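You operate a simulated robot arm through the tools that you are given. There is no shell and no other tool.

The job below is to be done with a simulated robot arm. You get a single attempt, and the scene is never put back.

JOB
Clamp the jug and mix the lumpy plaster smooth, mostly at mid speed.
Fine: then switch off and swing the clamp arm clear again; leave the paddle down. Where these are worked on the way, their far stop is far enough and under half their travel is too little: clamp arm.

Only the result counts: the job must be done as asked and must still hold three seconds after the hand-in. Knocking over, shifting, dropping, spilling or breaking anything else fails it.

ROBOT AND FRAMES
A 7-joint arm with a two-finger parallel gripper, fixed in place. Base frame: the origin is on the floor under the middle of its stand, x ahead of it, y to its left, z up; the work surface is at about z = 0.85. Lengths are in m, angles in degrees, forces in N, time in s.
It reaches about 1.372 m from its shoulder. Its first joint turns from -149.0 to 149.0 degrees. Payload 3.43 kg.
Tool frame: the origin (TCP) lies between the finger pads and is the grasp point; the fingertips stand 0.03 m ahead of it; z points along the fingers, y is the line along which they close. The gripper opens to 0.094 m. The fingers are 0.028 m wide and 0.01 m thick; the gripper's body (0.05 by 0.096 m) begins 0.055 m behind the TCP.
Orientation is told as [roll, pitch, yaw] about the base's x, y, z axes, in that order, counted from this pose: with the fingers straight down and closing along the base's y, the tool's x points along the base's -x, its y along +y and its z along -z.

CONTROLS
- The arm moves only by the tool jog_arm. Its argument "targets" is a list of rows, each a list of 7 numbers: the turn, a rotation vector about the base's x, y, z in units of 90 degrees (1.0 is 90 degrees), then the shift along the base's x, y, z in units of 500 mm (1.0 is 500 mm), then the opening, from 0 (shut) to 1 (fully open). In form: [[rx, ry, rz, tx, ty, tz, grip], ...]. A call has 1 to 20 rows; each row is the pose to reach, as a shift and turn from the pose commanded when the call began. A call with a number of a shift or a turn outside -1 to 1 is refused whole. Rows are played at 5 a second. More than 0.05 m and 8.6 degrees between two rows, or a gripper value outside its range, and nothing of the call is played. A pose out of reach is approached as far as the arm can. The call stops where the force on the tool passes 40 N (or 10 N more than at its start, if that is more) or the arm is blocked; 0.2 s more then pass. The fingers move at their own pace (about 0.045 m/s each) and stop on an object; they squeeze with about 28 N. The grip force told is the motor's: it shows also when the fingers shut on nothing. Time passes only in rows, and 0.2 s behind the last, so rows that repeat a pose let the fingers close. It gives the time, the measured TCP pose, the force on the tool (base axes), the opening and the grip force at its end, in the units of the frame above (readings bear some noise), with the torque about the TCP (base axes, N m) and any sound that the robot's microphone picked up.
- Cameras (640 x 400 px; columns grow to the right, rows downward): "scene" is fixed at [0.4002, 0.6493, 1.4277]; the picture's right is [0.92, 0.40, 0.00], its down [0.26, -0.60, -0.76] and it looks along [-0.30, 0.69, -0.65] (base axes); focal length 214 px, centre (320, 200). "wrist" rides on the gripper at [0.076, 0.014, -0.102] in the tool frame; the picture's right is [-0.18, 0.98, 0.00], its down [-0.75, -0.14, -0.64] and it looks along [-0.63, -0.12, 0.77] (tool axes); focal length 243 px, centre (320, 200). There is no depth. A picture from a camera that has moved, and an enlarged one, comes with that camera's place and axes in the base frame and with its lens.
- capture(camera): a new picture of that camera. The clock stands still meanwhile.
- zoom(camera, box): a new picture of the part [left, top, right, bottom] of that camera's present view, enlarged. The clock stands still meanwhile.
- hand_in(): hands the job in; it is judged then, once.

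Nothing tells you positions but the pictures and the camera data. Unless the task says otherwise, let go and move clear before handing in.

The tools are called after "Emit:" as name(argument=value, ...) on one line, values as JSON. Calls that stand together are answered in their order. jog_arm: Moves the arm, as the interface text tells. Its arguments: {"type":"object","properties":{"targets":{"type":"array","items":{"type":"array","items":{"type":"number"}}}},"required":["targets"]} The other tools are called the same way: capture (camera) takes a picture; zoom (camera, box) takes an enlarged picture of a part of a camera's view; hand_in () hands the job in.

At the start:

```text
t: 0.0
eef_pos: [0.1396, 0.9775, 1.2363]
ee_rot: [0.0, 0.1, 0.0]
wrist_force: [-0.1, 0.6, 0.1]
ft_torque: [-0.02, 0.0, 0.02]
gripper_width: 0.0938
grasp_force: 0.0
```

scene: 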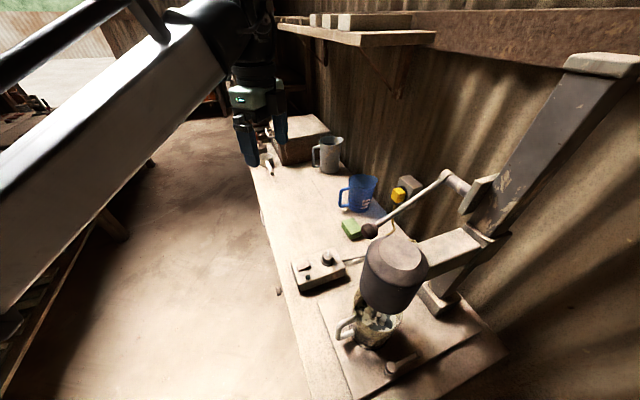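
wrist: 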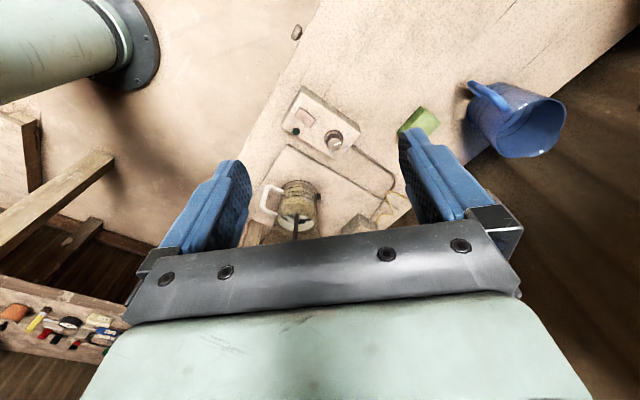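

I see a bench with a stand mixer (motor head on a column with a crank lever), a jug under it, a clamp, and a control box with a knob and switch. I'll look closer at each before moving.

Emit:
zoom(camera="scene", box=[270, 220, 430, 320])

Emit:
zoom(camera="scene", box=[300, 280, 492, 400])

Emit:
zoom(camera="scene", box=[320, 140, 512, 260])

Emit:
zoom(camera="wrist", box=[230, 70, 430, 250])

```text
4.00 times, centred on (350, 270) of scene
camera zoom: at [0.4002, 0.6493, 1.4277], right [0.92, 0.4, 0.0], down [0.26, -0.6, -0.76], along [-0.3, 0.69, -0.65], focal length 858 px, centre (200, -80)
```

zoom: 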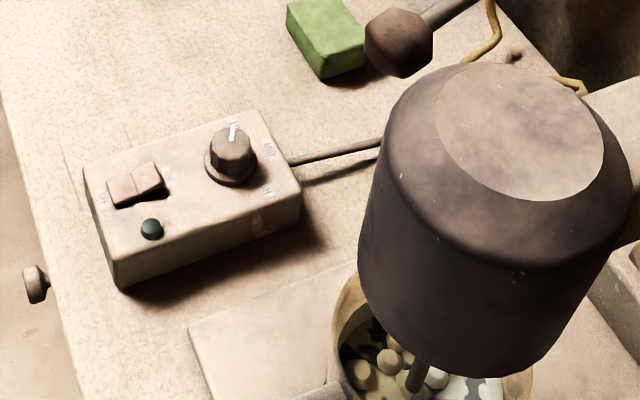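

```text
3.33 times, centred on (396, 340) of scene
camera zoom: at [0.4002, 0.6493, 1.4277], right [0.92, 0.4, 0.0], down [0.26, -0.6, -0.76], along [-0.3, 0.69, -0.65], focal length 715 px, centre (67, -267)
```

zoom: 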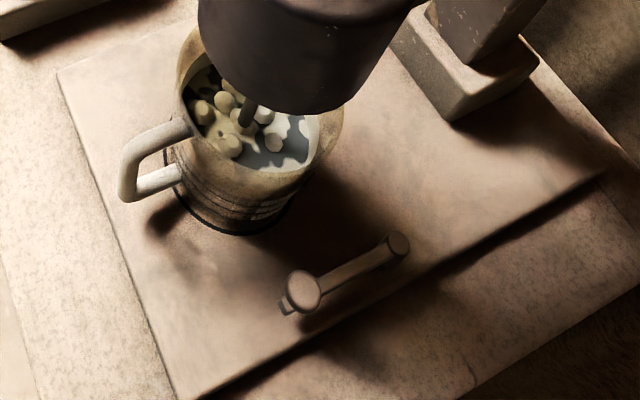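

```text
3.33 times, centred on (416, 200) of scene
camera zoom: at [0.4002, 0.6493, 1.4277], right [0.92, 0.4, 0.0], down [0.26, -0.6, -0.76], along [-0.3, 0.69, -0.65], focal length 715 px, centre (0, 200)
```

zoom: 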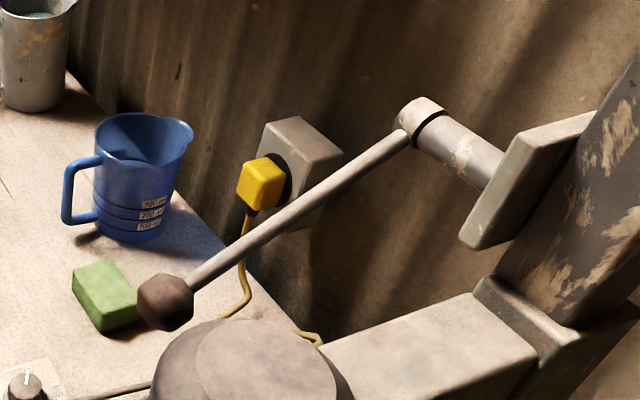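

```text
2.22 times, centred on (330, 160) of wrist
camera zoom: at [0.0639, 0.9906, 1.3397], right [0.18, 0.98, 0.0], down [0.75, -0.14, 0.64], along [0.63, -0.12, -0.77], focal length 539 px, centre (298, 289)
```

zoom: 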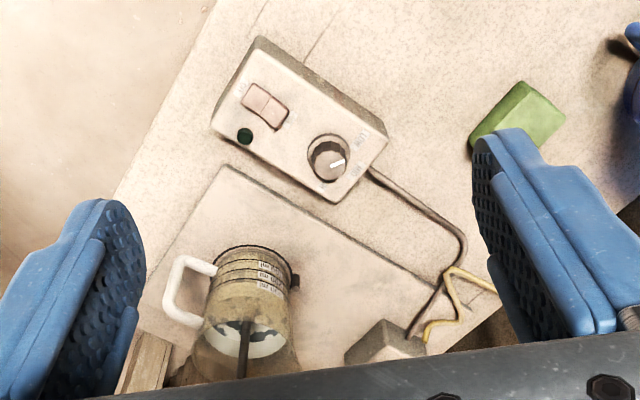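

The control box has a rocker, an LED and a knob with labels. The clamp arm lies unswung in front of the jug. I'll zoom in more to read the labels and the state of each part.

Emit:
zoom(camera="scene", box=[285, 240, 355, 295])

Emit:
zoom(camera="wrist", box=[275, 80, 371, 170])

Emit:
zoom(camera="wrist", box=[245, 150, 341, 240])

Emit:
zoom(camera="scene", box=[320, 290, 420, 390])

```text
7.27 times, centred on (320, 268) of scene
camera zoom: at [0.4002, 0.6493, 1.4277], right [0.92, 0.4, 0.0], down [0.26, -0.6, -0.76], along [-0.3, 0.69, -0.65], focal length 1560 px, centre (320, -291)
```

zoom: 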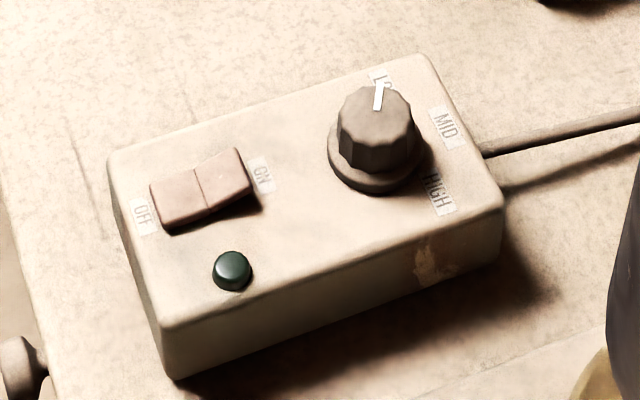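

```text
4.44 times, centred on (323, 125) of wrist
camera zoom: at [0.0639, 0.9906, 1.3397], right [0.18, 0.98, 0.0], down [0.75, -0.14, 0.64], along [0.63, -0.12, -0.77], focal length 1078 px, centre (307, 533)
```

zoom: 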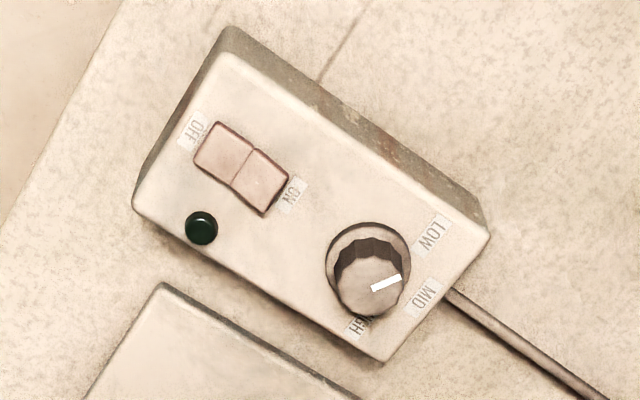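

```text
4.44 times, centred on (293, 195) of wrist
camera zoom: at [0.0639, 0.9906, 1.3397], right [0.18, 0.98, 0.0], down [0.75, -0.14, 0.64], along [0.63, -0.12, -0.77], focal length 1078 px, centre (440, 222)
```

zoom: 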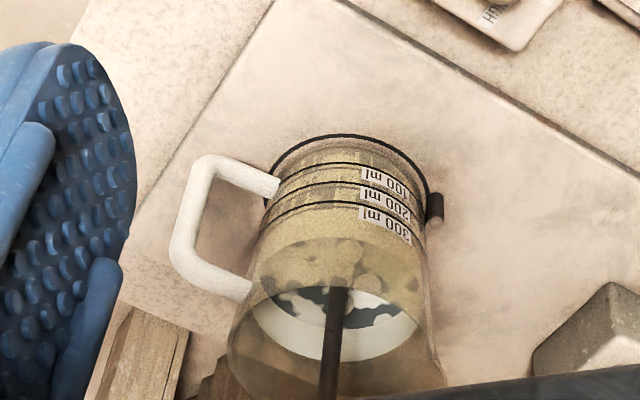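

```text
4.00 times, centred on (370, 340) of scene
camera zoom: at [0.4002, 0.6493, 1.4277], right [0.92, 0.4, 0.0], down [0.26, -0.6, -0.76], along [-0.3, 0.69, -0.65], focal length 858 px, centre (120, -360)
```

zoom: 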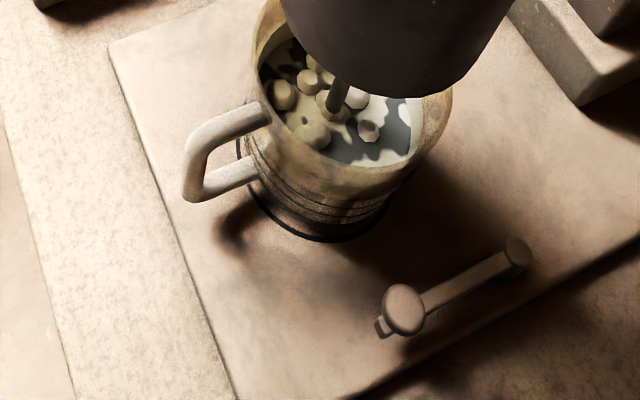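

The knob points at LOW, the rocker is at OFF, and the jug holds lumps with a shaft in it. I'll swing the wrist back and tilt it to view the mixer from the front, checking the paddle height and lever.

Emit:
jog_arm(targets=[[0, 0, 0.0625, 0, -0.074, -0.009, 1], [0, 0, 0.125, 0, -0.149, -0.018, 1], [0, 0, 0.1875, 0, -0.223, -0.027, 1], [0, 0, 0.25, 0, -0.298, -0.036, 1], [0, 0, 0.3125, 0, -0.372, -0.045, 1], [0, 0, 0.375, 0, -0.446, -0.054, 1], [0, 0, 0.4375, 0, -0.521, -0.063, 1], [0, 0, 0.5, 0, -0.595, -0.072, 1]])

```text
t: 1.8
eef_pos: [0.1436, 0.7021, 1.1642]
ee_rot: [1.5, -1.9, 45.1]
wrist_force: [0.0, 0.1, 1.3]
ft_torque: [-0.02, 0.02, -0.01]
gripper_width: 0.0939
grasp_force: 0.0
out of reach, approached as far as the arm can: row 3, 4, 5, 6, 7, 8
```

The arm could not quite reach that pose, but it is near it. I'll look from here.

Emit:
capture(camera="wrist")

Emit:
capture(camera="scene")

```text
taken
camera wrist: at [0.0793, 0.6512, 1.2663], right [-0.57, 0.82, 0.03], down [0.63, 0.41, 0.66], along [0.53, 0.4, -0.75], focal length 243 px, centre (320, 200)
```

wrist: 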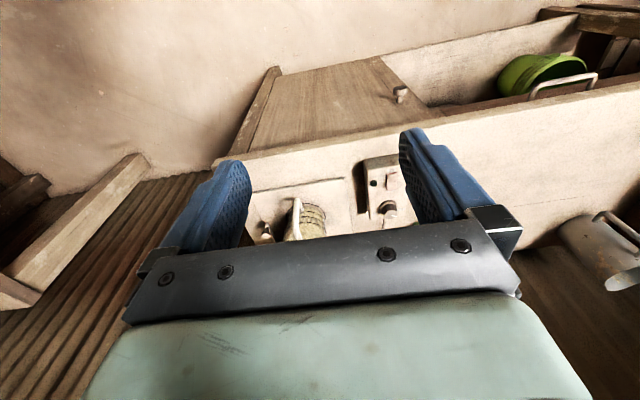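

```text
taken
```

scene: 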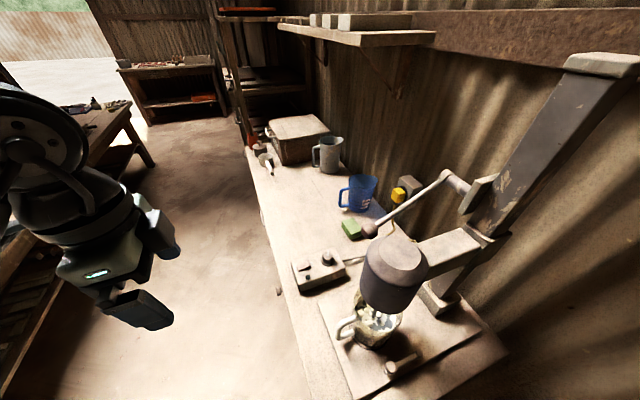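

From here the gripper hides the upper part. I'll tilt the tool forward so the camera looks level at the mixer.

Emit:
jog_arm(targets=[[0.059, -0.059, 0, 0.02, 0.01, -0.017, 1], [0.118, -0.118, 0, 0.04, 0.02, -0.034, 1], [0.177, -0.177, 0, 0.06, 0.03, -0.05, 1], [0.236, -0.236, 0, 0.08, 0.04, -0.067, 1], [0.295, -0.295, 0, 0.1, 0.05, -0.084, 1], [0.354, -0.354, 0, 0.12, 0.06, -0.1, 1]])

Emit:
capture(camera="wrist")

```text
t: 3.2
eef_pos: [0.2025, 0.7305, 1.1156]
ee_rot: [0.1, -45.2, 45.0]
wrist_force: [-0.3, 0.5, 0.9]
ft_torque: [0.03, 0.02, 0.0]
gripper_width: 0.0941
grasp_force: 0.1
```

```text
taken
camera wrist: at [0.1032, 0.6502, 1.1344], right [-0.6, 0.79, 0.13], down [0.15, -0.05, 0.99], along [0.78, 0.62, -0.09], focal length 243 px, centre (320, 200)
```

wrist: 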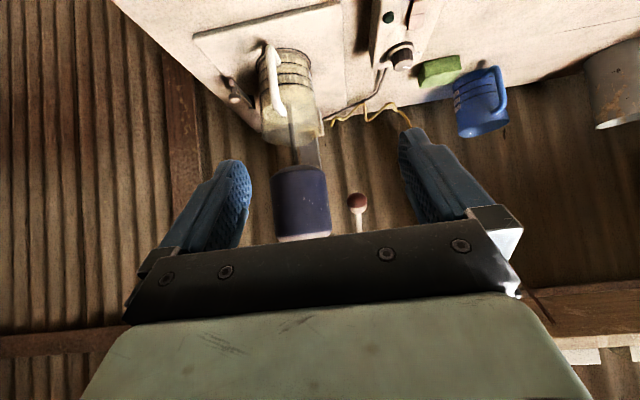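

Now I see the motor head, shaft and jug from the front (upside down). I'll zoom in for the paddle, the clamp and the lever.

Emit:
zoom(camera="wrist", box=[210, 40, 380, 246])

Emit:
zoom(camera="wrist", box=[210, 30, 338, 110])

```text
1.94 times, centred on (295, 143) of wrist
camera zoom: at [0.1032, 0.6502, 1.1344], right [-0.6, 0.79, 0.13], down [0.15, -0.05, 0.99], along [0.78, 0.62, -0.09], focal length 471 px, centre (368, 311)
```

zoom: 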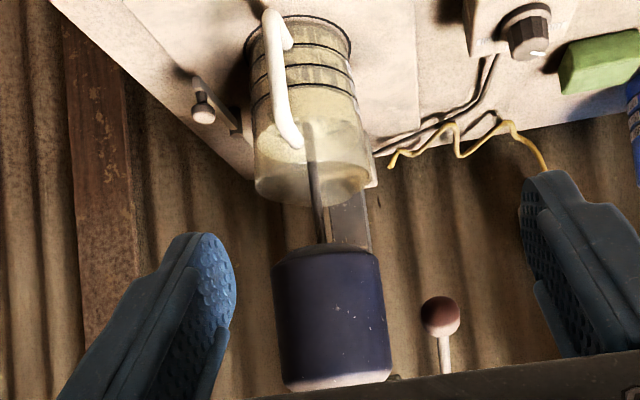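

```text
5.00 times, centred on (274, 70) of wrist
camera zoom: at [0.1032, 0.6502, 1.1344], right [-0.6, 0.79, 0.13], down [0.15, -0.05, 0.99], along [0.78, 0.62, -0.09], focal length 1213 px, centre (550, 850)
```

zoom: 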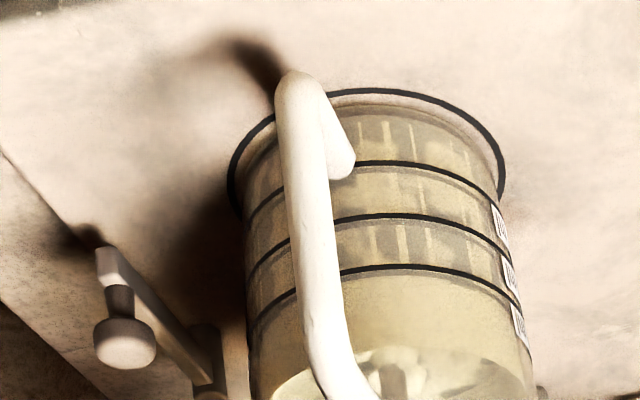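

The shaft enters the plaster, but I need to know whether the paddle is low enough. I'll zoom on the column, carriage and the inside of the jug.

Emit:
zoom(camera="scene", box=[400, 150, 560, 310])

Emit:
zoom(camera="scene", box=[350, 280, 414, 340])

Emit:
zoom(camera="wrist", box=[240, 60, 340, 180])

```text
2.50 times, centred on (480, 230) of scene
camera zoom: at [0.4002, 0.6493, 1.4277], right [0.92, 0.4, 0.0], down [0.26, -0.6, -0.76], along [-0.3, 0.69, -0.65], focal length 536 px, centre (-80, 125)
```

zoom: 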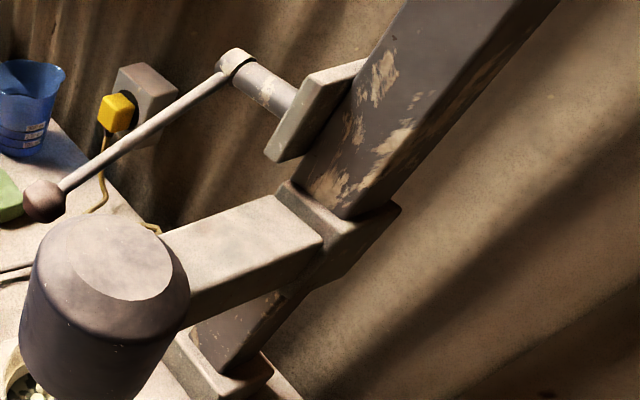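

```text
6.67 times, centred on (382, 310) of scene
camera zoom: at [0.4002, 0.6493, 1.4277], right [0.92, 0.4, 0.0], down [0.26, -0.6, -0.76], along [-0.3, 0.69, -0.65], focal length 1430 px, centre (-93, -533)
```

zoom: 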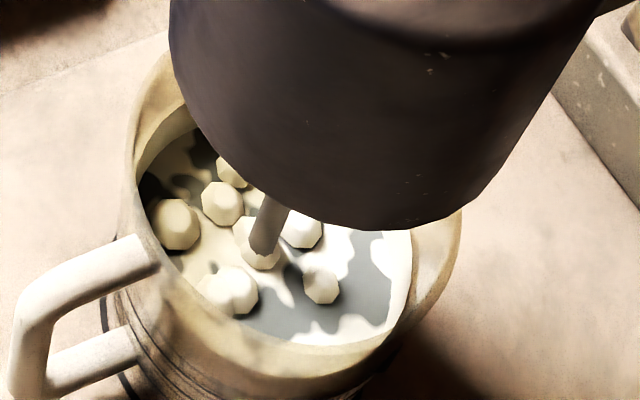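

```text
3.33 times, centred on (290, 120) of wrist
camera zoom: at [0.1032, 0.6502, 1.1344], right [-0.6, 0.79, 0.13], down [0.15, -0.05, 0.99], along [0.78, 0.62, -0.09], focal length 809 px, centre (420, 467)
```

zoom: 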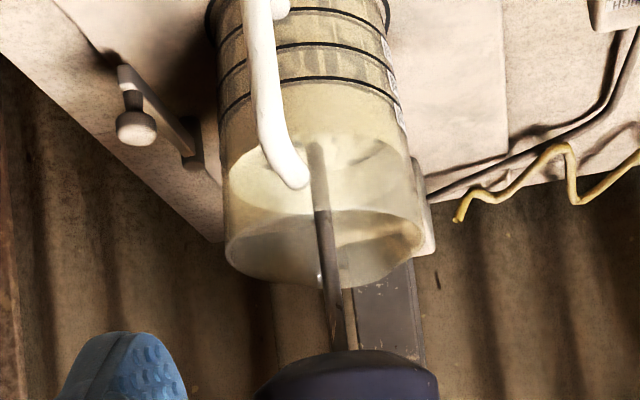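

I'll zoom harder on the jug wall to see the paddle through it.

Emit:
zoom(camera="wrist", box=[255, 42, 319, 82])

Emit:
zoom(camera="wrist", box=[265, 85, 329, 125])

Emit:
zoom(camera="wrist", box=[215, 60, 279, 100])

Emit:
zoom(camera="scene", box=[378, 340, 442, 380])

```text
10.00 times, centred on (287, 62) of wrist
camera zoom: at [0.1032, 0.6502, 1.1344], right [-0.6, 0.79, 0.13], down [0.15, -0.05, 0.99], along [0.78, 0.62, -0.09], focal length 2426 px, centre (650, 1580)
```

zoom: 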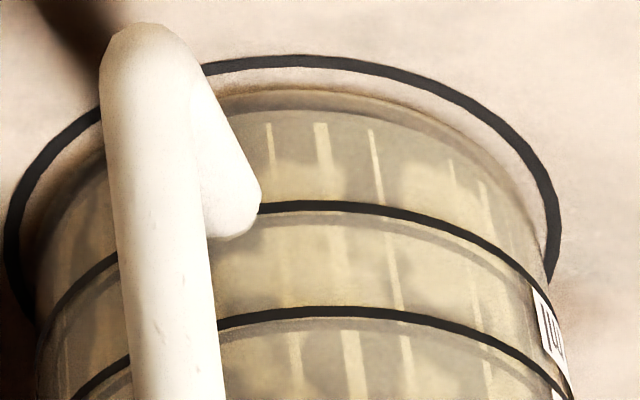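

```text
10.00 times, centred on (297, 105) of wrist
camera zoom: at [0.1032, 0.6502, 1.1344], right [-0.6, 0.79, 0.13], down [0.15, -0.05, 0.99], along [0.78, 0.62, -0.09], focal length 2426 px, centre (550, 1150)
```

zoom: 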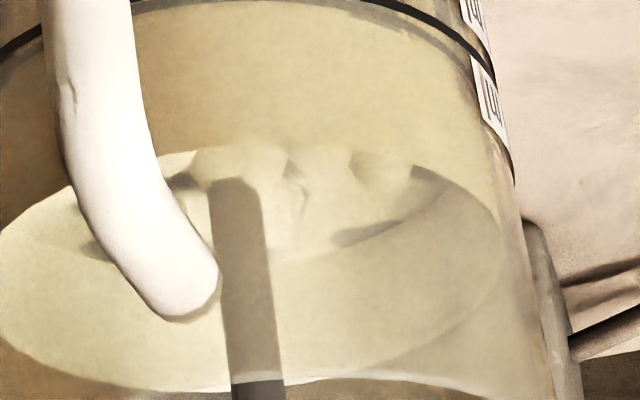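

```text
10.00 times, centred on (247, 80) of wrist
camera zoom: at [0.1032, 0.6502, 1.1344], right [-0.6, 0.79, 0.13], down [0.15, -0.05, 0.99], along [0.78, 0.62, -0.09], focal length 2426 px, centre (1050, 1400)
```

zoom: 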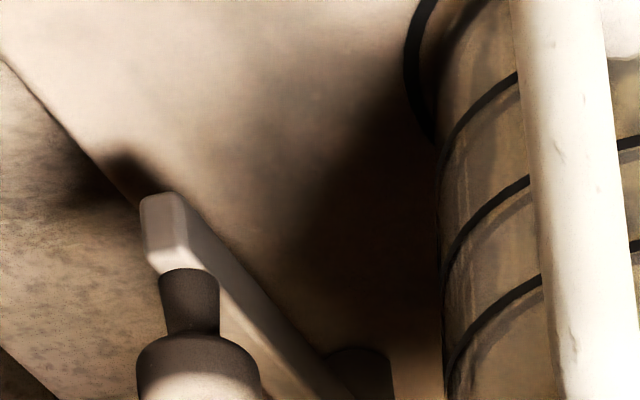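

```text
10.00 times, centred on (410, 360) of scene
camera zoom: at [0.4002, 0.6493, 1.4277], right [0.92, 0.4, 0.0], down [0.26, -0.6, -0.76], along [-0.3, 0.69, -0.65], focal length 2145 px, centre (-580, -1400)
```

zoom: 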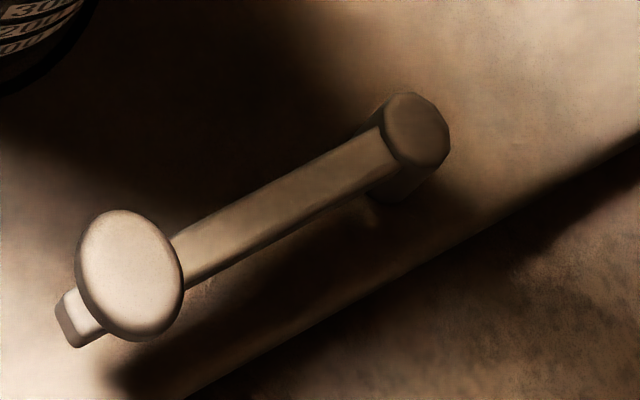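

The shaft disappears into the plaster. The clamp arm is a flat bar on a post with a mushroom knob on top, pointing at the bench front. I'll go around to the left side to see the lever, carriage, column and the jug from another angle.

Emit:
jog_arm(targets=[[-0.059, 0.059, 0, -0.02, 0.04, 0.03, 1], [-0.118, 0.118, 0, -0.04, 0.08, 0.06, 1], [-0.177, 0.177, 0, -0.06, 0.12, 0.09, 1], [-0.236, 0.236, 0, -0.08, 0.16, 0.12, 1], [-0.295, 0.295, 0, -0.1, 0.2, 0.145, 1], [-0.354, 0.354, 0, -0.12, 0.24, 0.17, 1]])

Emit:
jog_arm(targets=[[0, 0, -0.083, 0, 0.013, -0.01, 1], [0, 0, -0.167, 0, 0.027, -0.02, 1], [0, 0, -0.25, 0, 0.04, -0.03, 1], [0, 0, -0.333, 0, 0.053, -0.04, 1], [0, 0, -0.417, 0, 0.067, -0.05, 1], [0, 0, -0.5, 0, 0.08, -0.06, 1], [0, 0, -0.583, 0, 0.093, -0.07, 1], [0, 0, -0.667, 0, 0.107, -0.08, 1], [0, 0, -0.75, 0, 0.12, -0.09, 1], [0, 0, -0.833, 0, 0.133, -0.1, 1], [0, 0, -0.917, 0, 0.147, -0.11, 1], [0, 0, -1.0, 0, 0.16, -0.12, 1]])

Emit:
jog_arm(targets=[[-0.059, -0.059, 0, -0.01, 0, -0.04, 1], [-0.118, -0.118, 0, -0.02, 0, -0.08, 1], [-0.177, -0.177, 0, -0.03, 0, -0.12, 1], [-0.236, -0.236, 0, -0.04, 0, -0.16, 1], [-0.295, -0.295, 0, -0.05, 0, -0.18, 1], [-0.354, -0.354, 0, -0.06, 0, -0.2, 1]])

Emit:
capture(camera="wrist")

Emit:
capture(camera="scene")

```text
t: 4.6
eef_pos: [0.1419, 0.8468, 1.1998]
ee_rot: [0.0, 0.1, 45.1]
wrist_force: [0.3, 0.1, -0.4]
ft_torque: [0.02, 0.01, 0.0]
gripper_width: 0.0938
grasp_force: 0.1
```

```text
t: 7.2
eef_pos: [0.1421, 0.9289, 1.1423]
ee_rot: [0.1, 0.0, -45.1]
wrist_force: [-0.3, -0.9, 0.4]
ft_torque: [-0.01, 0.01, -0.02]
gripper_width: 0.0942
grasp_force: 0.0
```

```text
t: 8.6
eef_pos: [0.1616, 0.9419, 0.9724]
ee_rot: [7.0, -36.3, -44.8]
wrist_force: [-0.5, 0.0, 0.1]
ft_torque: [-0.06, -0.03, -0.05]
gripper_width: 0.0941
grasp_force: 0.1
out of reach, approached as far as the arm can: row 2, 3, 4, 5, 6
```

```text
taken
camera wrist: at [0.0767, 1.027, 1.0122], right [0.74, 0.64, 0.21], down [0.01, -0.32, 0.95], along [0.67, -0.7, -0.25], focal length 243 px, centre (320, 200)
```

wrist: 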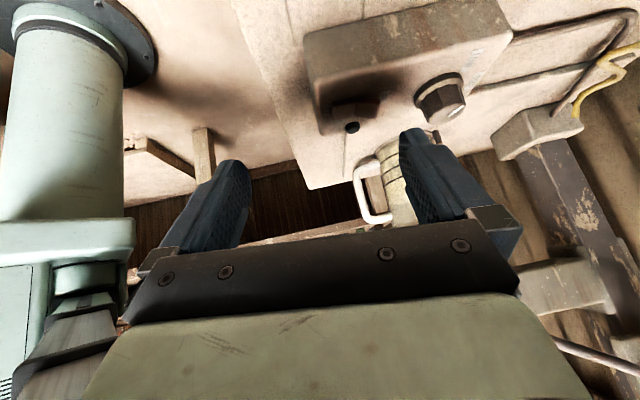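

```text
taken
```

scene: 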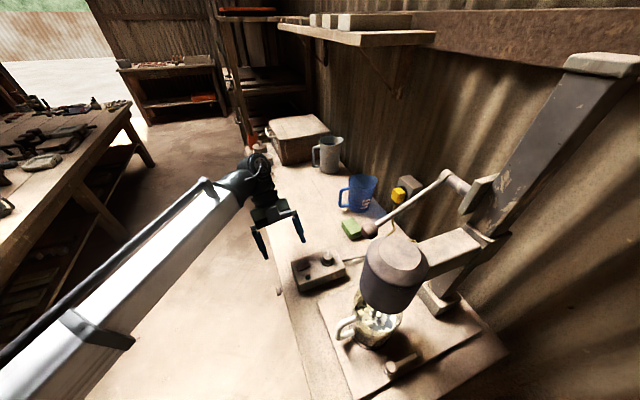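

I now see the column from the left: column foot, carriage arm and lever are at the right of the wrist view. I'll zoom there.

Emit:
zoom(camera="wrist", box=[440, 80, 640, 400])

Emit:
zoom(camera="wrist", box=[340, 110, 450, 240])

```text
1.25 times, centred on (540, 240) of wrist
camera zoom: at [0.0767, 1.027, 1.0122], right [0.74, 0.64, 0.21], down [0.01, -0.32, 0.95], along [0.67, -0.7, -0.25], focal length 303 px, centre (45, 150)
```

zoom: 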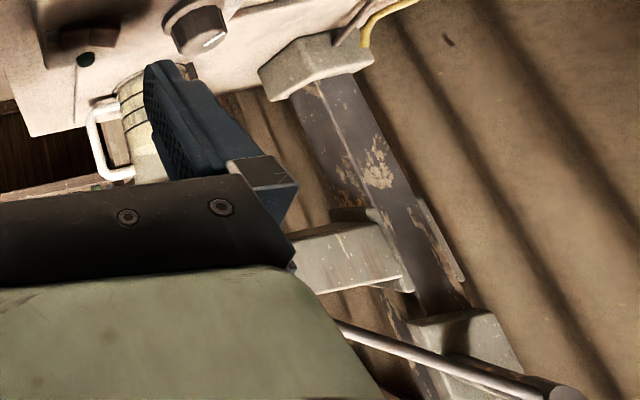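

```text
3.08 times, centred on (395, 175) of wrist
camera zoom: at [0.0767, 1.027, 1.0122], right [0.74, 0.64, 0.21], down [0.01, -0.32, 0.95], along [0.67, -0.7, -0.25], focal length 746 px, centre (89, 277)
```

zoom: 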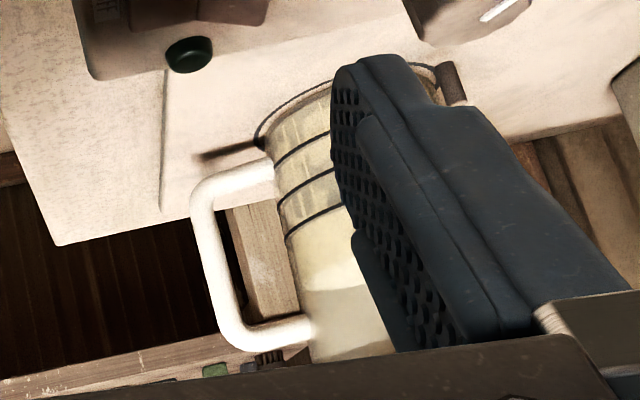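

The clamp arm's knob can be reached from above, and there are pegs behind the jug. I'll back out of this tilted pose and go above the clamp from the front for a close look.

Emit:
jog_arm(targets=[[0.059, 0.059, 0, -0.01, -0.03, 0.04, 1], [0.118, 0.118, 0, -0.02, -0.06, 0.08, 1], [0.177, 0.177, 0, -0.03, -0.09, 0.12, 1], [0.236, 0.236, 0, -0.04, -0.12, 0.16, 1], [0.295, 0.295, 0, -0.05, -0.15, 0.2, 1], [0.354, 0.354, 0, -0.06, -0.18, 0.24, 1], [0.354, 0.354, 0, -0.06, -0.2, 0.3, 1]])

```text
t: 10.2
eef_pos: [0.1312, 0.8421, 1.125]
ee_rot: [6.9, 8.9, -45.0]
wrist_force: [-0.5, 0.0, 0.0]
ft_torque: [-0.04, 0.01, -0.03]
gripper_width: 0.094
grasp_force: 0.1
```

Pose is as reported plus my shift, so commands count from the reached pose. I'll level the tool, then yaw and move to in front of the clamp.

Emit:
jog_arm(targets=[[-0.062, -0.008, 0, 0, 0, 0.02, 1], [-0.124, -0.016, 0, 0, 0, 0.05, 1]])

Emit:
jog_arm(targets=[[0, 0, 0.083, 0.048, -0.037, 0, 1], [0, 0, 0.167, 0.097, -0.073, 0, 1], [0, 0, 0.25, 0.145, -0.11, 0, 1], [0, 0, 0.333, 0.193, -0.147, 0, 1], [0, 0, 0.417, 0.242, -0.183, 0, 1], [0, 0, 0.5, 0.29, -0.22, 0, 1], [0, 0, 0.583, 0.338, -0.257, 0, 1], [0, 0, 0.667, 0.387, -0.293, 0, 1], [0, 0, 0.75, 0.435, -0.33, 0, 1], [0, 0, 0.833, 0.483, -0.367, 0, 1], [0, 0, 0.917, 0.532, -0.403, 0, 1], [0, 0, 1.0, 0.58, -0.44, 0, 1]])

Emit:
capture(camera="wrist")

```text
t: 10.8
eef_pos: [0.1314, 0.8433, 1.1497]
ee_rot: [0.1, -0.2, -45.4]
wrist_force: [0.3, 0.7, 0.0]
ft_torque: [0.05, 0.02, -0.03]
gripper_width: 0.0939
grasp_force: 0.1
```

```text
t: 13.4
eef_pos: [0.4247, 0.6224, 1.1503]
ee_rot: [0.3, -0.7, 44.5]
wrist_force: [-2.5, 15.1, -12.7]
ft_torque: [-1.08, -1.09, -1.1]
gripper_width: 0.0938
grasp_force: 0.1
```

```text
taken
camera wrist: at [0.3594, 0.5766, 1.2524], right [-0.56, 0.83, 0.01], down [0.63, 0.42, 0.65], along [0.54, 0.37, -0.76], focal length 243 px, centre (320, 200)
```

wrist: 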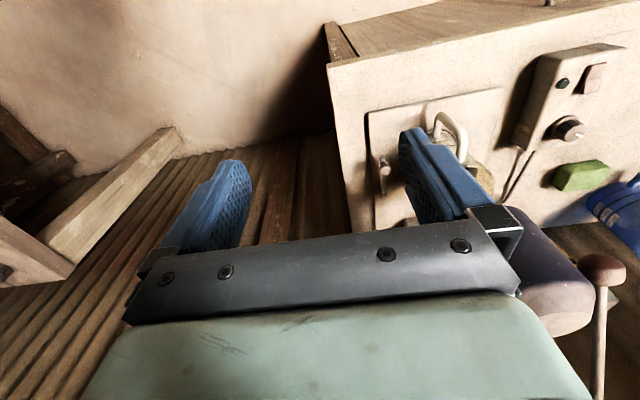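

There is an unexpected force on the tool (about 20 N). Before doing anything else I'll see what it could be touching.

Emit:
capture(camera="scene")

```text
taken
```

scene: 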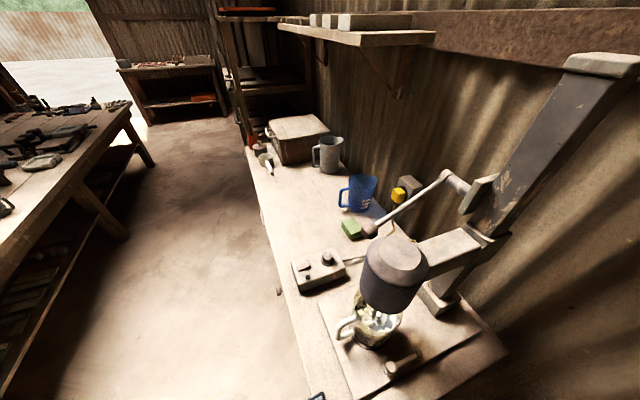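

The contact looks like the hand folded against its own forearm (too close to the base). I'll ease outwards and re-check the force.

Emit:
jog_arm(targets=[[0, 0, 0, 0.03, 0.03, 0, 1], [0, 0, 0, 0.06, 0.06, 0, 1], [0, 0, 0, 0.08, 0.09, 0, 1]])

Emit:
capture(camera="wrist")

```text
t: 14.2
eef_pos: [0.4616, 0.6682, 1.1504]
ee_rot: [0.2, -0.2, 44.6]
wrist_force: [0.1, 0.4, -0.6]
ft_torque: [0.04, 0.01, 0.0]
gripper_width: 0.0943
grasp_force: 0.1
```

```text
taken
camera wrist: at [0.3974, 0.6225, 1.2538], right [-0.56, 0.83, 0.0], down [0.64, 0.43, 0.64], along [0.53, 0.36, -0.77], focal length 243 px, centre (320, 200)
```

wrist: 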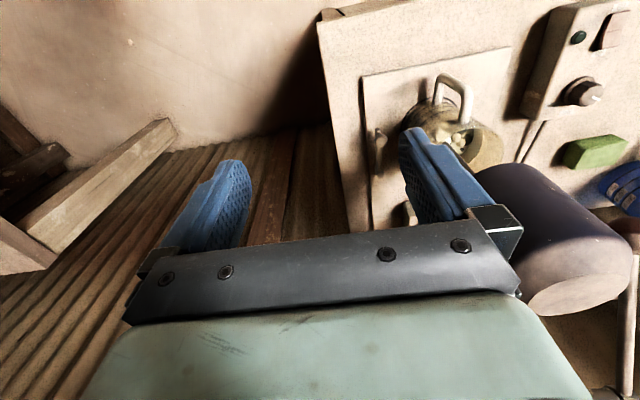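

Force is gone. Now I'll zoom into the clamp and jug from here.

Emit:
zoom(camera="wrist", box=[350, 60, 520, 240])

Emit:
zoom(camera="wrist", box=[355, 110, 419, 150])

```text
2.22 times, centred on (435, 150) of wrist
camera zoom: at [0.3974, 0.6225, 1.2538], right [-0.56, 0.83, 0.0], down [0.64, 0.43, 0.64], along [0.53, 0.36, -0.77], focal length 539 px, centre (64, 311)
```

zoom: 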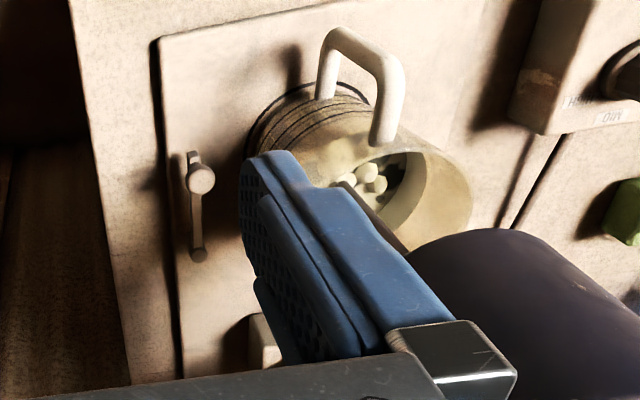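

```text
10.00 times, centred on (387, 130) of wrist
camera zoom: at [0.3974, 0.6225, 1.2538], right [-0.56, 0.83, 0.0], down [0.64, 0.43, 0.64], along [0.53, 0.36, -0.77], focal length 2426 px, centre (-350, 900)
```

zoom: 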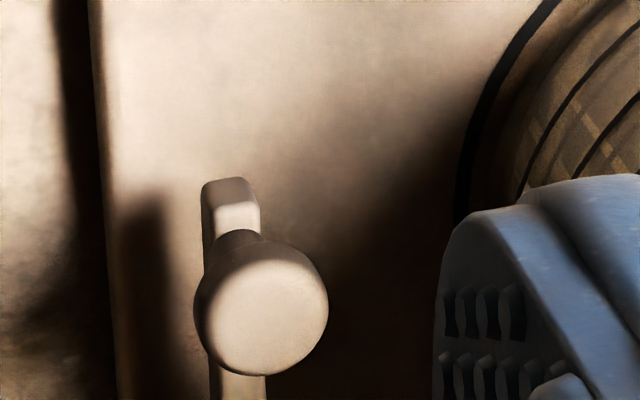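

Now it is clear: the clamp arm pivots at about (0.536, 0.85) and its knob sits at about (0.486, 0.80, 0.90). The jug is to its left, with a fixed peg on the far side. The motor head overhangs, so I'll come at the knob from the right with a tilted hand. I turn the wrist first.

Emit:
jog_arm(targets=[[0, 0, 0.083, 0.011, 0.005, -0.005, 1], [0, 0, 0.167, 0.022, 0.01, -0.01, 1], [0, 0, 0.25, 0.034, 0.016, -0.015, 1], [0, 0, 0.333, 0.045, 0.021, -0.02, 1], [0, 0, 0.417, 0.056, 0.026, -0.025, 1], [0, 0, 0.5, 0.068, 0.032, -0.03, 1], [0, 0, 0.583, 0.079, 0.037, -0.035, 1], [0, 0, 0.667, 0.09, 0.042, -0.04, 1], [0, 0, 0.75, 0.102, 0.048, -0.045, 1], [0, 0, 0.833, 0.113, 0.053, -0.05, 1], [0, 0, 0.917, 0.124, 0.058, -0.055, 1], [0, 0, 1.0, 0.136, 0.064, -0.06, 1]])

Emit:
jog_arm(targets=[[0.052, 0.052, 0, 0.01, -0.01, 0, 1], [0.105, 0.105, 0, 0.02, -0.02, 0, 1], [0.157, 0.157, 0, 0.03, -0.03, 0, 1], [0.209, 0.209, 0, 0.04, -0.04, 0, 1], [0.262, 0.262, 0, 0.05, -0.05, 0, 1], [0.314, 0.314, 0, 0.06, -0.06, 0, 1]])

Emit:
capture(camera="wrist")

Emit:
capture(camera="scene")

```text
t: 16.8
eef_pos: [0.5303, 0.6992, 1.1187]
ee_rot: [0.3, -0.2, 134.6]
wrist_force: [0.7, -0.5, 0.5]
ft_torque: [-0.04, 0.02, 0.03]
gripper_width: 0.094
grasp_force: 0.1
```

```text
t: 18.2
eef_pos: [0.5576, 0.6685, 1.1213]
ee_rot: [0.6, -40.3, 134.5]
wrist_force: [-0.6, 0.3, -0.7]
ft_torque: [-0.02, -0.03, 0.02]
gripper_width: 0.0938
grasp_force: 0.1
```

```text
taken
camera wrist: at [0.6357, 0.5693, 1.1513], right [-0.8, -0.59, 0.13], down [-0.01, 0.22, 0.98], along [-0.61, 0.78, -0.18], focal length 243 px, centre (320, 200)
```

wrist: 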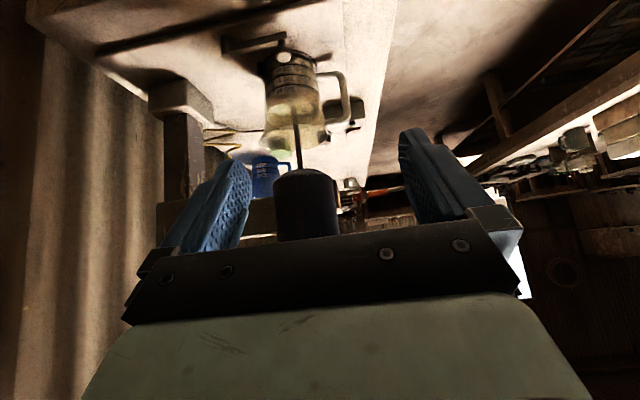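

```text
taken
```

scene: 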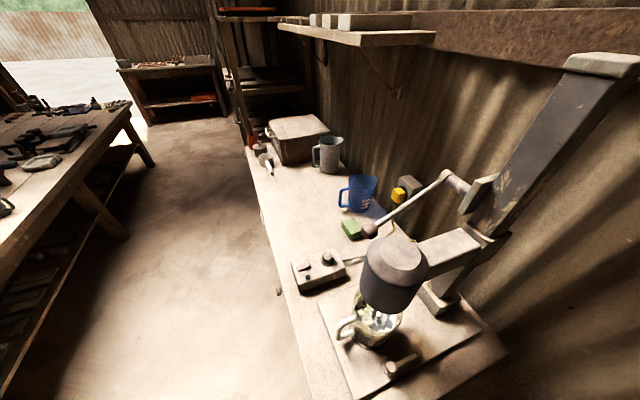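

Good side view: jug, shaft, head and clamp are all visible from the right. I'll zoom to refine positions.

Emit:
zoom(camera="wrist", box=[215, 20, 375, 120])

Emit:
zoom(camera="wrist", box=[215, 80, 375, 245])

```text
4.00 times, centred on (295, 70) of wrist
camera zoom: at [0.6357, 0.5693, 1.1513], right [-0.8, -0.59, 0.13], down [-0.01, 0.22, 0.98], along [-0.61, 0.78, -0.18], focal length 970 px, centre (420, 720)
```

zoom: 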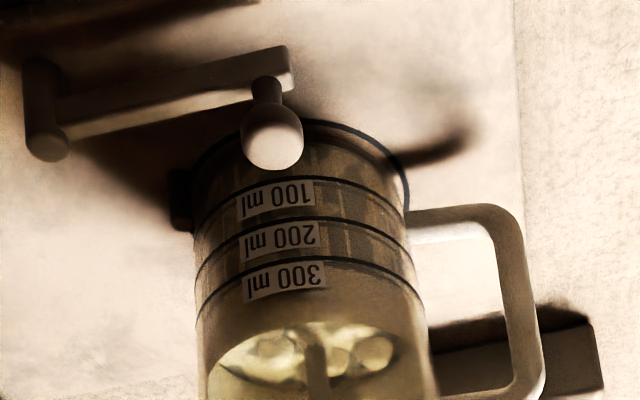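

```text
2.42 times, centred on (295, 162) of wrist
camera zoom: at [0.6357, 0.5693, 1.1513], right [-0.8, -0.59, 0.13], down [-0.01, 0.22, 0.98], along [-0.61, 0.78, -0.18], focal length 588 px, centre (381, 291)
```

zoom: 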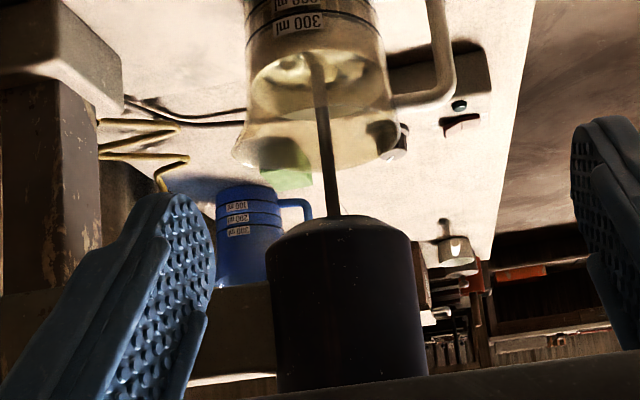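

The clamp knob is a small ball (about 2 cm) at about (0.487, 0.802, 0.903) on a short stem above the bar. I'll tilt the hand flatter (60°), part-close the fingers and move to a pre-grasp to its right.

Emit:
jog_arm(targets=[[0.026, 0.026, 0, -0.003, 0.024, -0.056, 0.6], [0.052, 0.052, 0, -0.006, 0.048, -0.112, 0.6], [0.078, 0.078, 0, -0.01, 0.072, -0.168, 0.6], [0.105, 0.105, 0, -0.013, 0.097, -0.224, 0.6], [0.131, 0.131, 0, -0.016, 0.121, -0.28, 0.6], [0.157, 0.157, 0, -0.019, 0.145, -0.336, 0.6]])

Emit:
capture(camera="wrist")

Emit:
capture(camera="scene")

```text
t: 19.6
eef_pos: [0.5495, 0.7427, 0.9487]
ee_rot: [0.8, -60.2, 134.2]
wrist_force: [-0.4, 0.5, 0.1]
ft_torque: [0.03, 0.0, 0.01]
gripper_width: 0.0566
grasp_force: 0.0
```

```text
taken
camera wrist: at [0.6297, 0.6415, 0.9353], right [-0.76, -0.63, 0.17], down [0.23, -0.02, 0.97], along [-0.61, 0.78, 0.17], focal length 243 px, centre (320, 200)
```

wrist: 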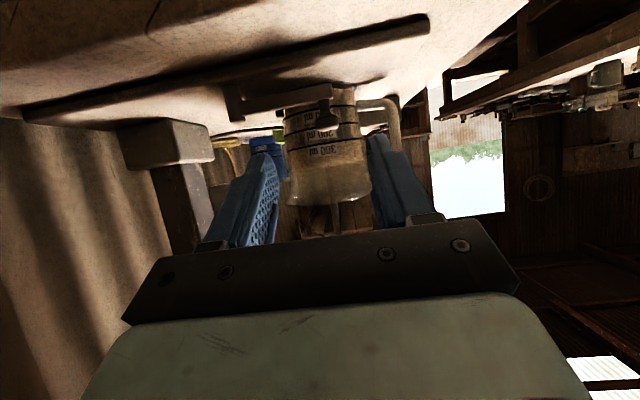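

```text
taken
```

scene: 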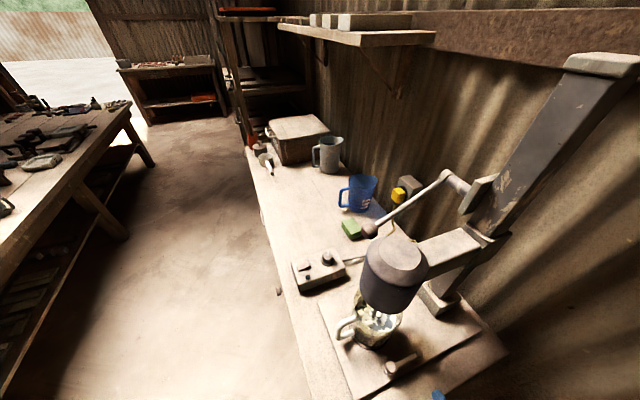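

Emit:
zoom(camera="wrist", box=[220, 60, 420, 240])

Emit:
zoom(camera="scene", box=[370, 330, 466, 400])

```text
2.22 times, centred on (320, 150) of wrist
camera zoom: at [0.6297, 0.6415, 0.9353], right [-0.76, -0.63, 0.17], down [0.23, -0.02, 0.97], along [-0.61, 0.78, 0.17], focal length 539 px, centre (320, 311)
```

zoom: 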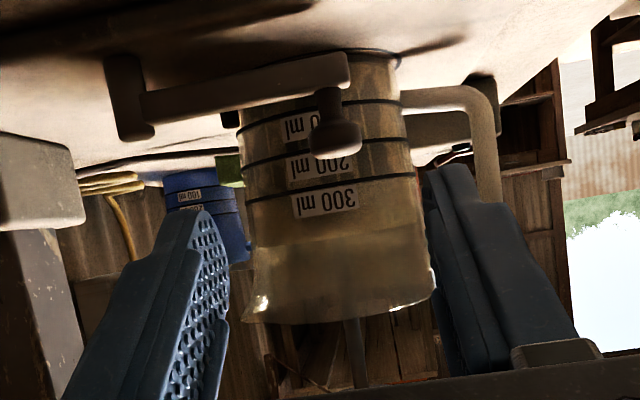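

```text
5.71 times, centred on (418, 365) of scene
camera zoom: at [0.4002, 0.6493, 1.4277], right [0.92, 0.4, 0.0], down [0.26, -0.6, -0.76], along [-0.3, 0.69, -0.65], focal length 1226 px, centre (-240, -743)
```

zoom: 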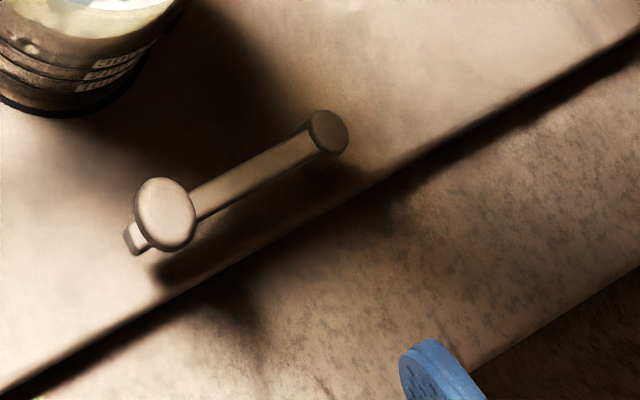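

The ball sits centred between the fingers. I'll move in along the tool axis and look before closing.

Emit:
jog_arm(targets=[[0, 0, 0, -0.03, 0.026, -0.02, 0.6], [0, 0, 0, -0.06, 0.052, -0.04, 0.6], [0, 0, 0, -0.08, 0.07, -0.053, 0.6], [0, 0, 0, -0.098, 0.087, -0.065, 0.6]])

Emit:
zoom(camera="scene", box=[370, 330, 466, 400])

Emit:
zoom(camera="wrist", box=[220, 60, 420, 240])

```text
t: 20.6
eef_pos: [0.5002, 0.7859, 0.9173]
ee_rot: [0.9, -60.1, 134.3]
wrist_force: [-1.1, 0.2, 0.1]
ft_torque: [0.01, -0.03, 0.0]
gripper_width: 0.0564
grasp_force: 0.1
```

```text
5.71 times, centred on (418, 365) of scene
camera zoom: at [0.4002, 0.6493, 1.4277], right [0.92, 0.4, 0.0], down [0.26, -0.6, -0.76], along [-0.3, 0.69, -0.65], focal length 1226 px, centre (-240, -743)
```

zoom: 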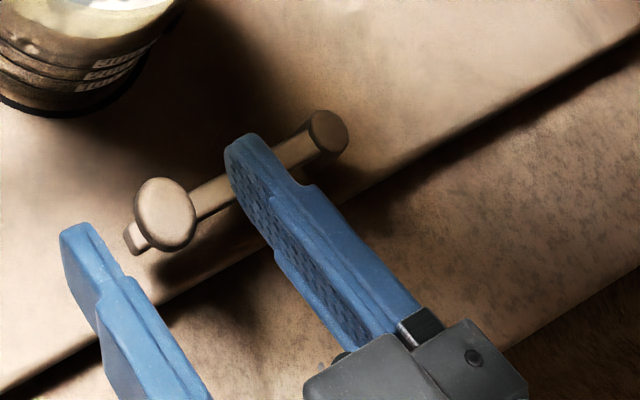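

```text
2.22 times, centred on (320, 150) of wrist
camera zoom: at [0.5806, 0.6843, 0.9044], right [-0.76, -0.63, 0.17], down [0.23, -0.02, 0.97], along [-0.61, 0.78, 0.16], focal length 539 px, centre (320, 311)
```

zoom: 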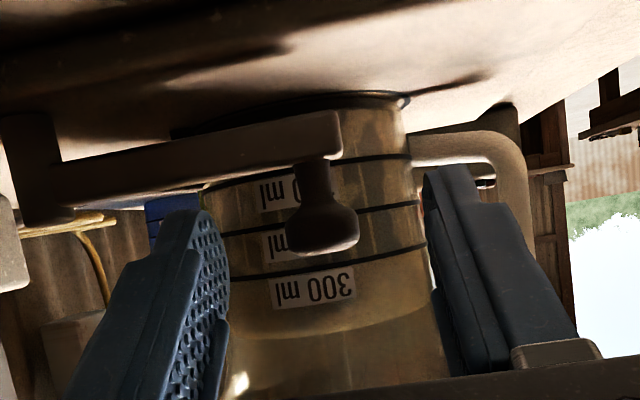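

The fingertips straddle the ball. I'll close on it gently now.

Emit:
jog_arm(targets=[[0, 0, 0, 0, 0, 0, 0.4], [0, 0, 0, 0, 0, 0, 0.2], [0, 0, 0, 0, 0, 0, 0.0], [0, 0, 0, 0, 0, 0, 0.0], [0, 0, 0, 0, 0, 0, 0.0]])

Emit:
zoom(camera="scene", box=[370, 330, 466, 400])

```text
t: 21.8
eef_pos: [0.4992, 0.7838, 0.9173]
ee_rot: [0.9, -60.1, 134.2]
wrist_force: [-5.7, -4.9, -2.3]
ft_torque: [-0.08, 0.07, 0.15]
gripper_width: 0.019
grasp_force: 45.0
```

```text
5.71 times, centred on (418, 365) of scene
camera zoom: at [0.4002, 0.6493, 1.4277], right [0.92, 0.4, 0.0], down [0.26, -0.6, -0.76], along [-0.3, 0.69, -0.65], focal length 1226 px, centre (-240, -743)
```

zoom: 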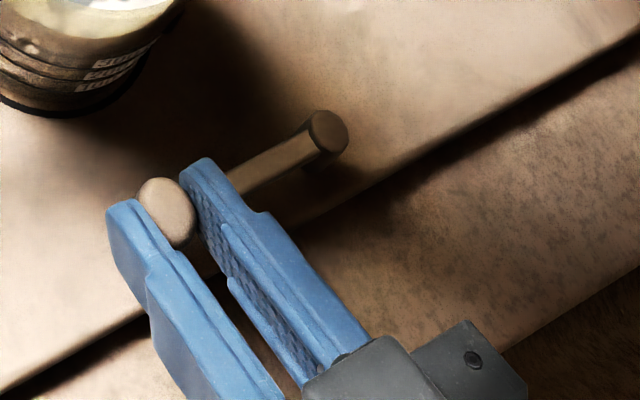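

Gripped (19 mm). I'll swing the arm leftwards along its arc, 15° first, and watch the force.

Emit:
jog_arm(targets=[[0, 0, -0.0278, -0.0056, 0.0034, 0, 0], [0, 0, -0.0556, -0.0112, 0.0068, 0, 0], [0, 0, -0.0833, -0.0165, 0.0107, 0, 0], [0, 0, -0.1111, -0.0217, 0.0146, 0, 0], [0, 0, -0.1389, -0.0266, 0.0189, 0, 0], [0, 0, -0.1667, -0.0315, 0.0232, 0, 0]])

Emit:
zoom(camera="scene", box=[350, 310, 466, 400])

```text
t: 23.2
eef_pos: [0.4847, 0.7964, 0.9186]
ee_rot: [1.0, -60.1, 119.2]
wrist_force: [-10.6, -10.5, -7.1]
ft_torque: [-0.42, -0.05, 0.05]
gripper_width: 0.019
grasp_force: 44.9
```

```text
4.44 times, centred on (408, 355) of scene
camera zoom: at [0.4002, 0.6493, 1.4277], right [0.92, 0.4, 0.0], down [0.26, -0.6, -0.76], along [-0.3, 0.69, -0.65], focal length 953 px, centre (-71, -489)
```

zoom: 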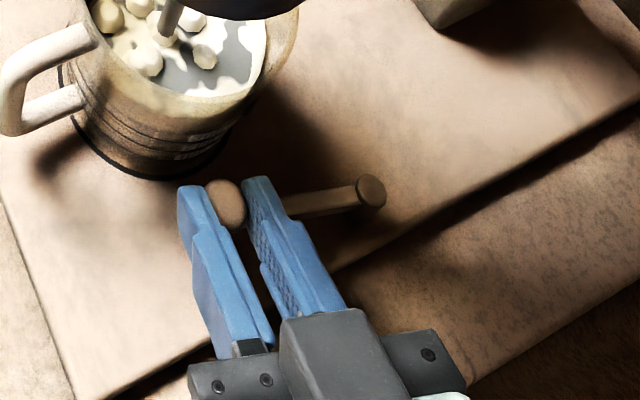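

The arm has swung about 15° and a small gap to the jug remains. I continue with a slight correction of the radius.

Emit:
jog_arm(targets=[[0, 0, -0.0278, -0.0075, 0.0019, 0, 0], [0, 0, -0.0556, -0.0148, 0.004, 0, 0], [0, 0, -0.0833, -0.0191, 0.0092, 0, 0]])

Emit:
zoom(camera="scene", box=[350, 310, 466, 400])

```text
t: 24.0
eef_pos: [0.4783, 0.8023, 0.9184]
ee_rot: [0.6, -59.9, 111.7]
wrist_force: [10.3, 6.1, -16.9]
ft_torque: [0.09, -0.2, -0.13]
gripper_width: 0.0191
grasp_force: 45.0
```

```text
4.44 times, centred on (408, 355) of scene
camera zoom: at [0.4002, 0.6493, 1.4277], right [0.92, 0.4, 0.0], down [0.26, -0.6, -0.76], along [-0.3, 0.69, -0.65], focal length 953 px, centre (-71, -489)
```

zoom: 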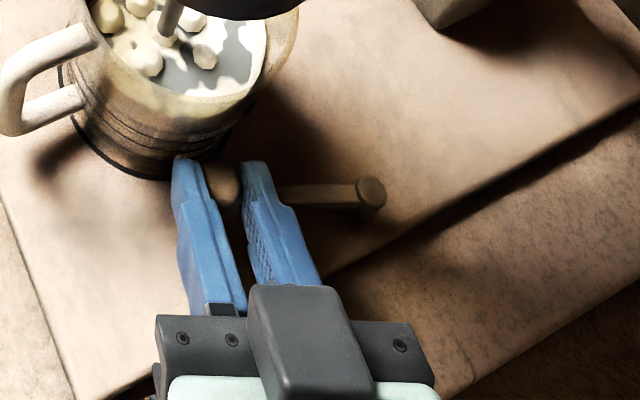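

The outer fingertip is now close to the jug wall, so gripping further would press the jug itself. I'll release, back off, and finish the swing by pushing the ball with closed fingertips from its right side.

Emit:
jog_arm(targets=[[0, 0, 0, 0, 0, 0, 0.4], [0, 0, 0, 0, 0, 0, 0.4], [0, 0, 0, 0.013, -0.032, 0.02, 0.4], [0, 0, 0, 0.026, -0.065, 0.04, 0.4], [0, 0, 0, 0.038, -0.097, 0.06, 0.4]])

Emit:
zoom(camera="scene", box=[350, 310, 466, 400])

Emit:
zoom(camera="wrist", box=[220, 60, 420, 240])

```text
t: 25.2
eef_pos: [0.4925, 0.7526, 0.9475]
ee_rot: [0.9, -60.2, 111.7]
wrist_force: [0.0, -0.3, 1.0]
ft_torque: [0.01, 0.02, -0.03]
gripper_width: 0.0375
grasp_force: 0.1
```

```text
4.44 times, centred on (408, 355) of scene
camera zoom: at [0.4002, 0.6493, 1.4277], right [0.92, 0.4, 0.0], down [0.26, -0.6, -0.76], along [-0.3, 0.69, -0.65], focal length 953 px, centre (-71, -489)
```

zoom: 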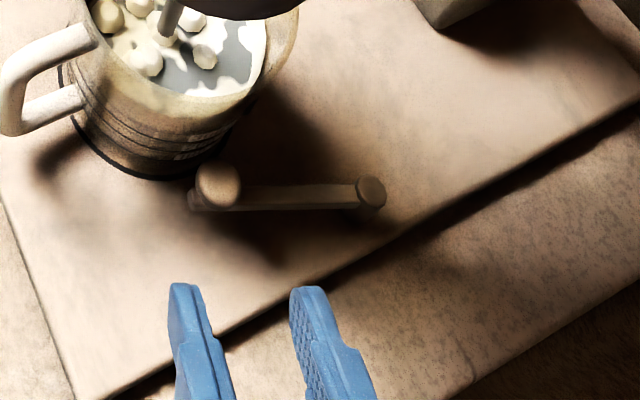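

```text
2.22 times, centred on (320, 150) of wrist
camera zoom: at [0.5282, 0.6291, 0.9348], right [-0.94, -0.29, 0.17], down [0.21, -0.11, 0.97], along [-0.26, 0.95, 0.16], focal length 539 px, centre (320, 311)
```

zoom: 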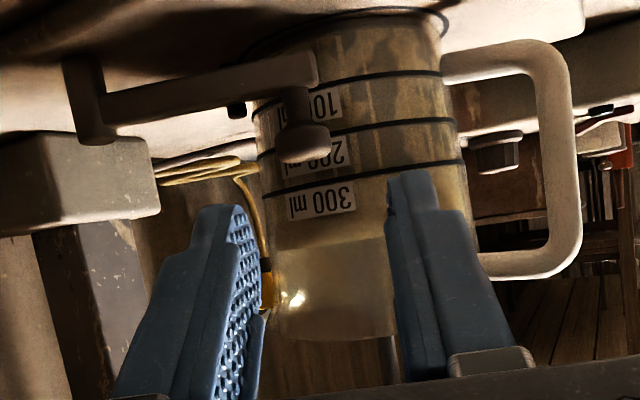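

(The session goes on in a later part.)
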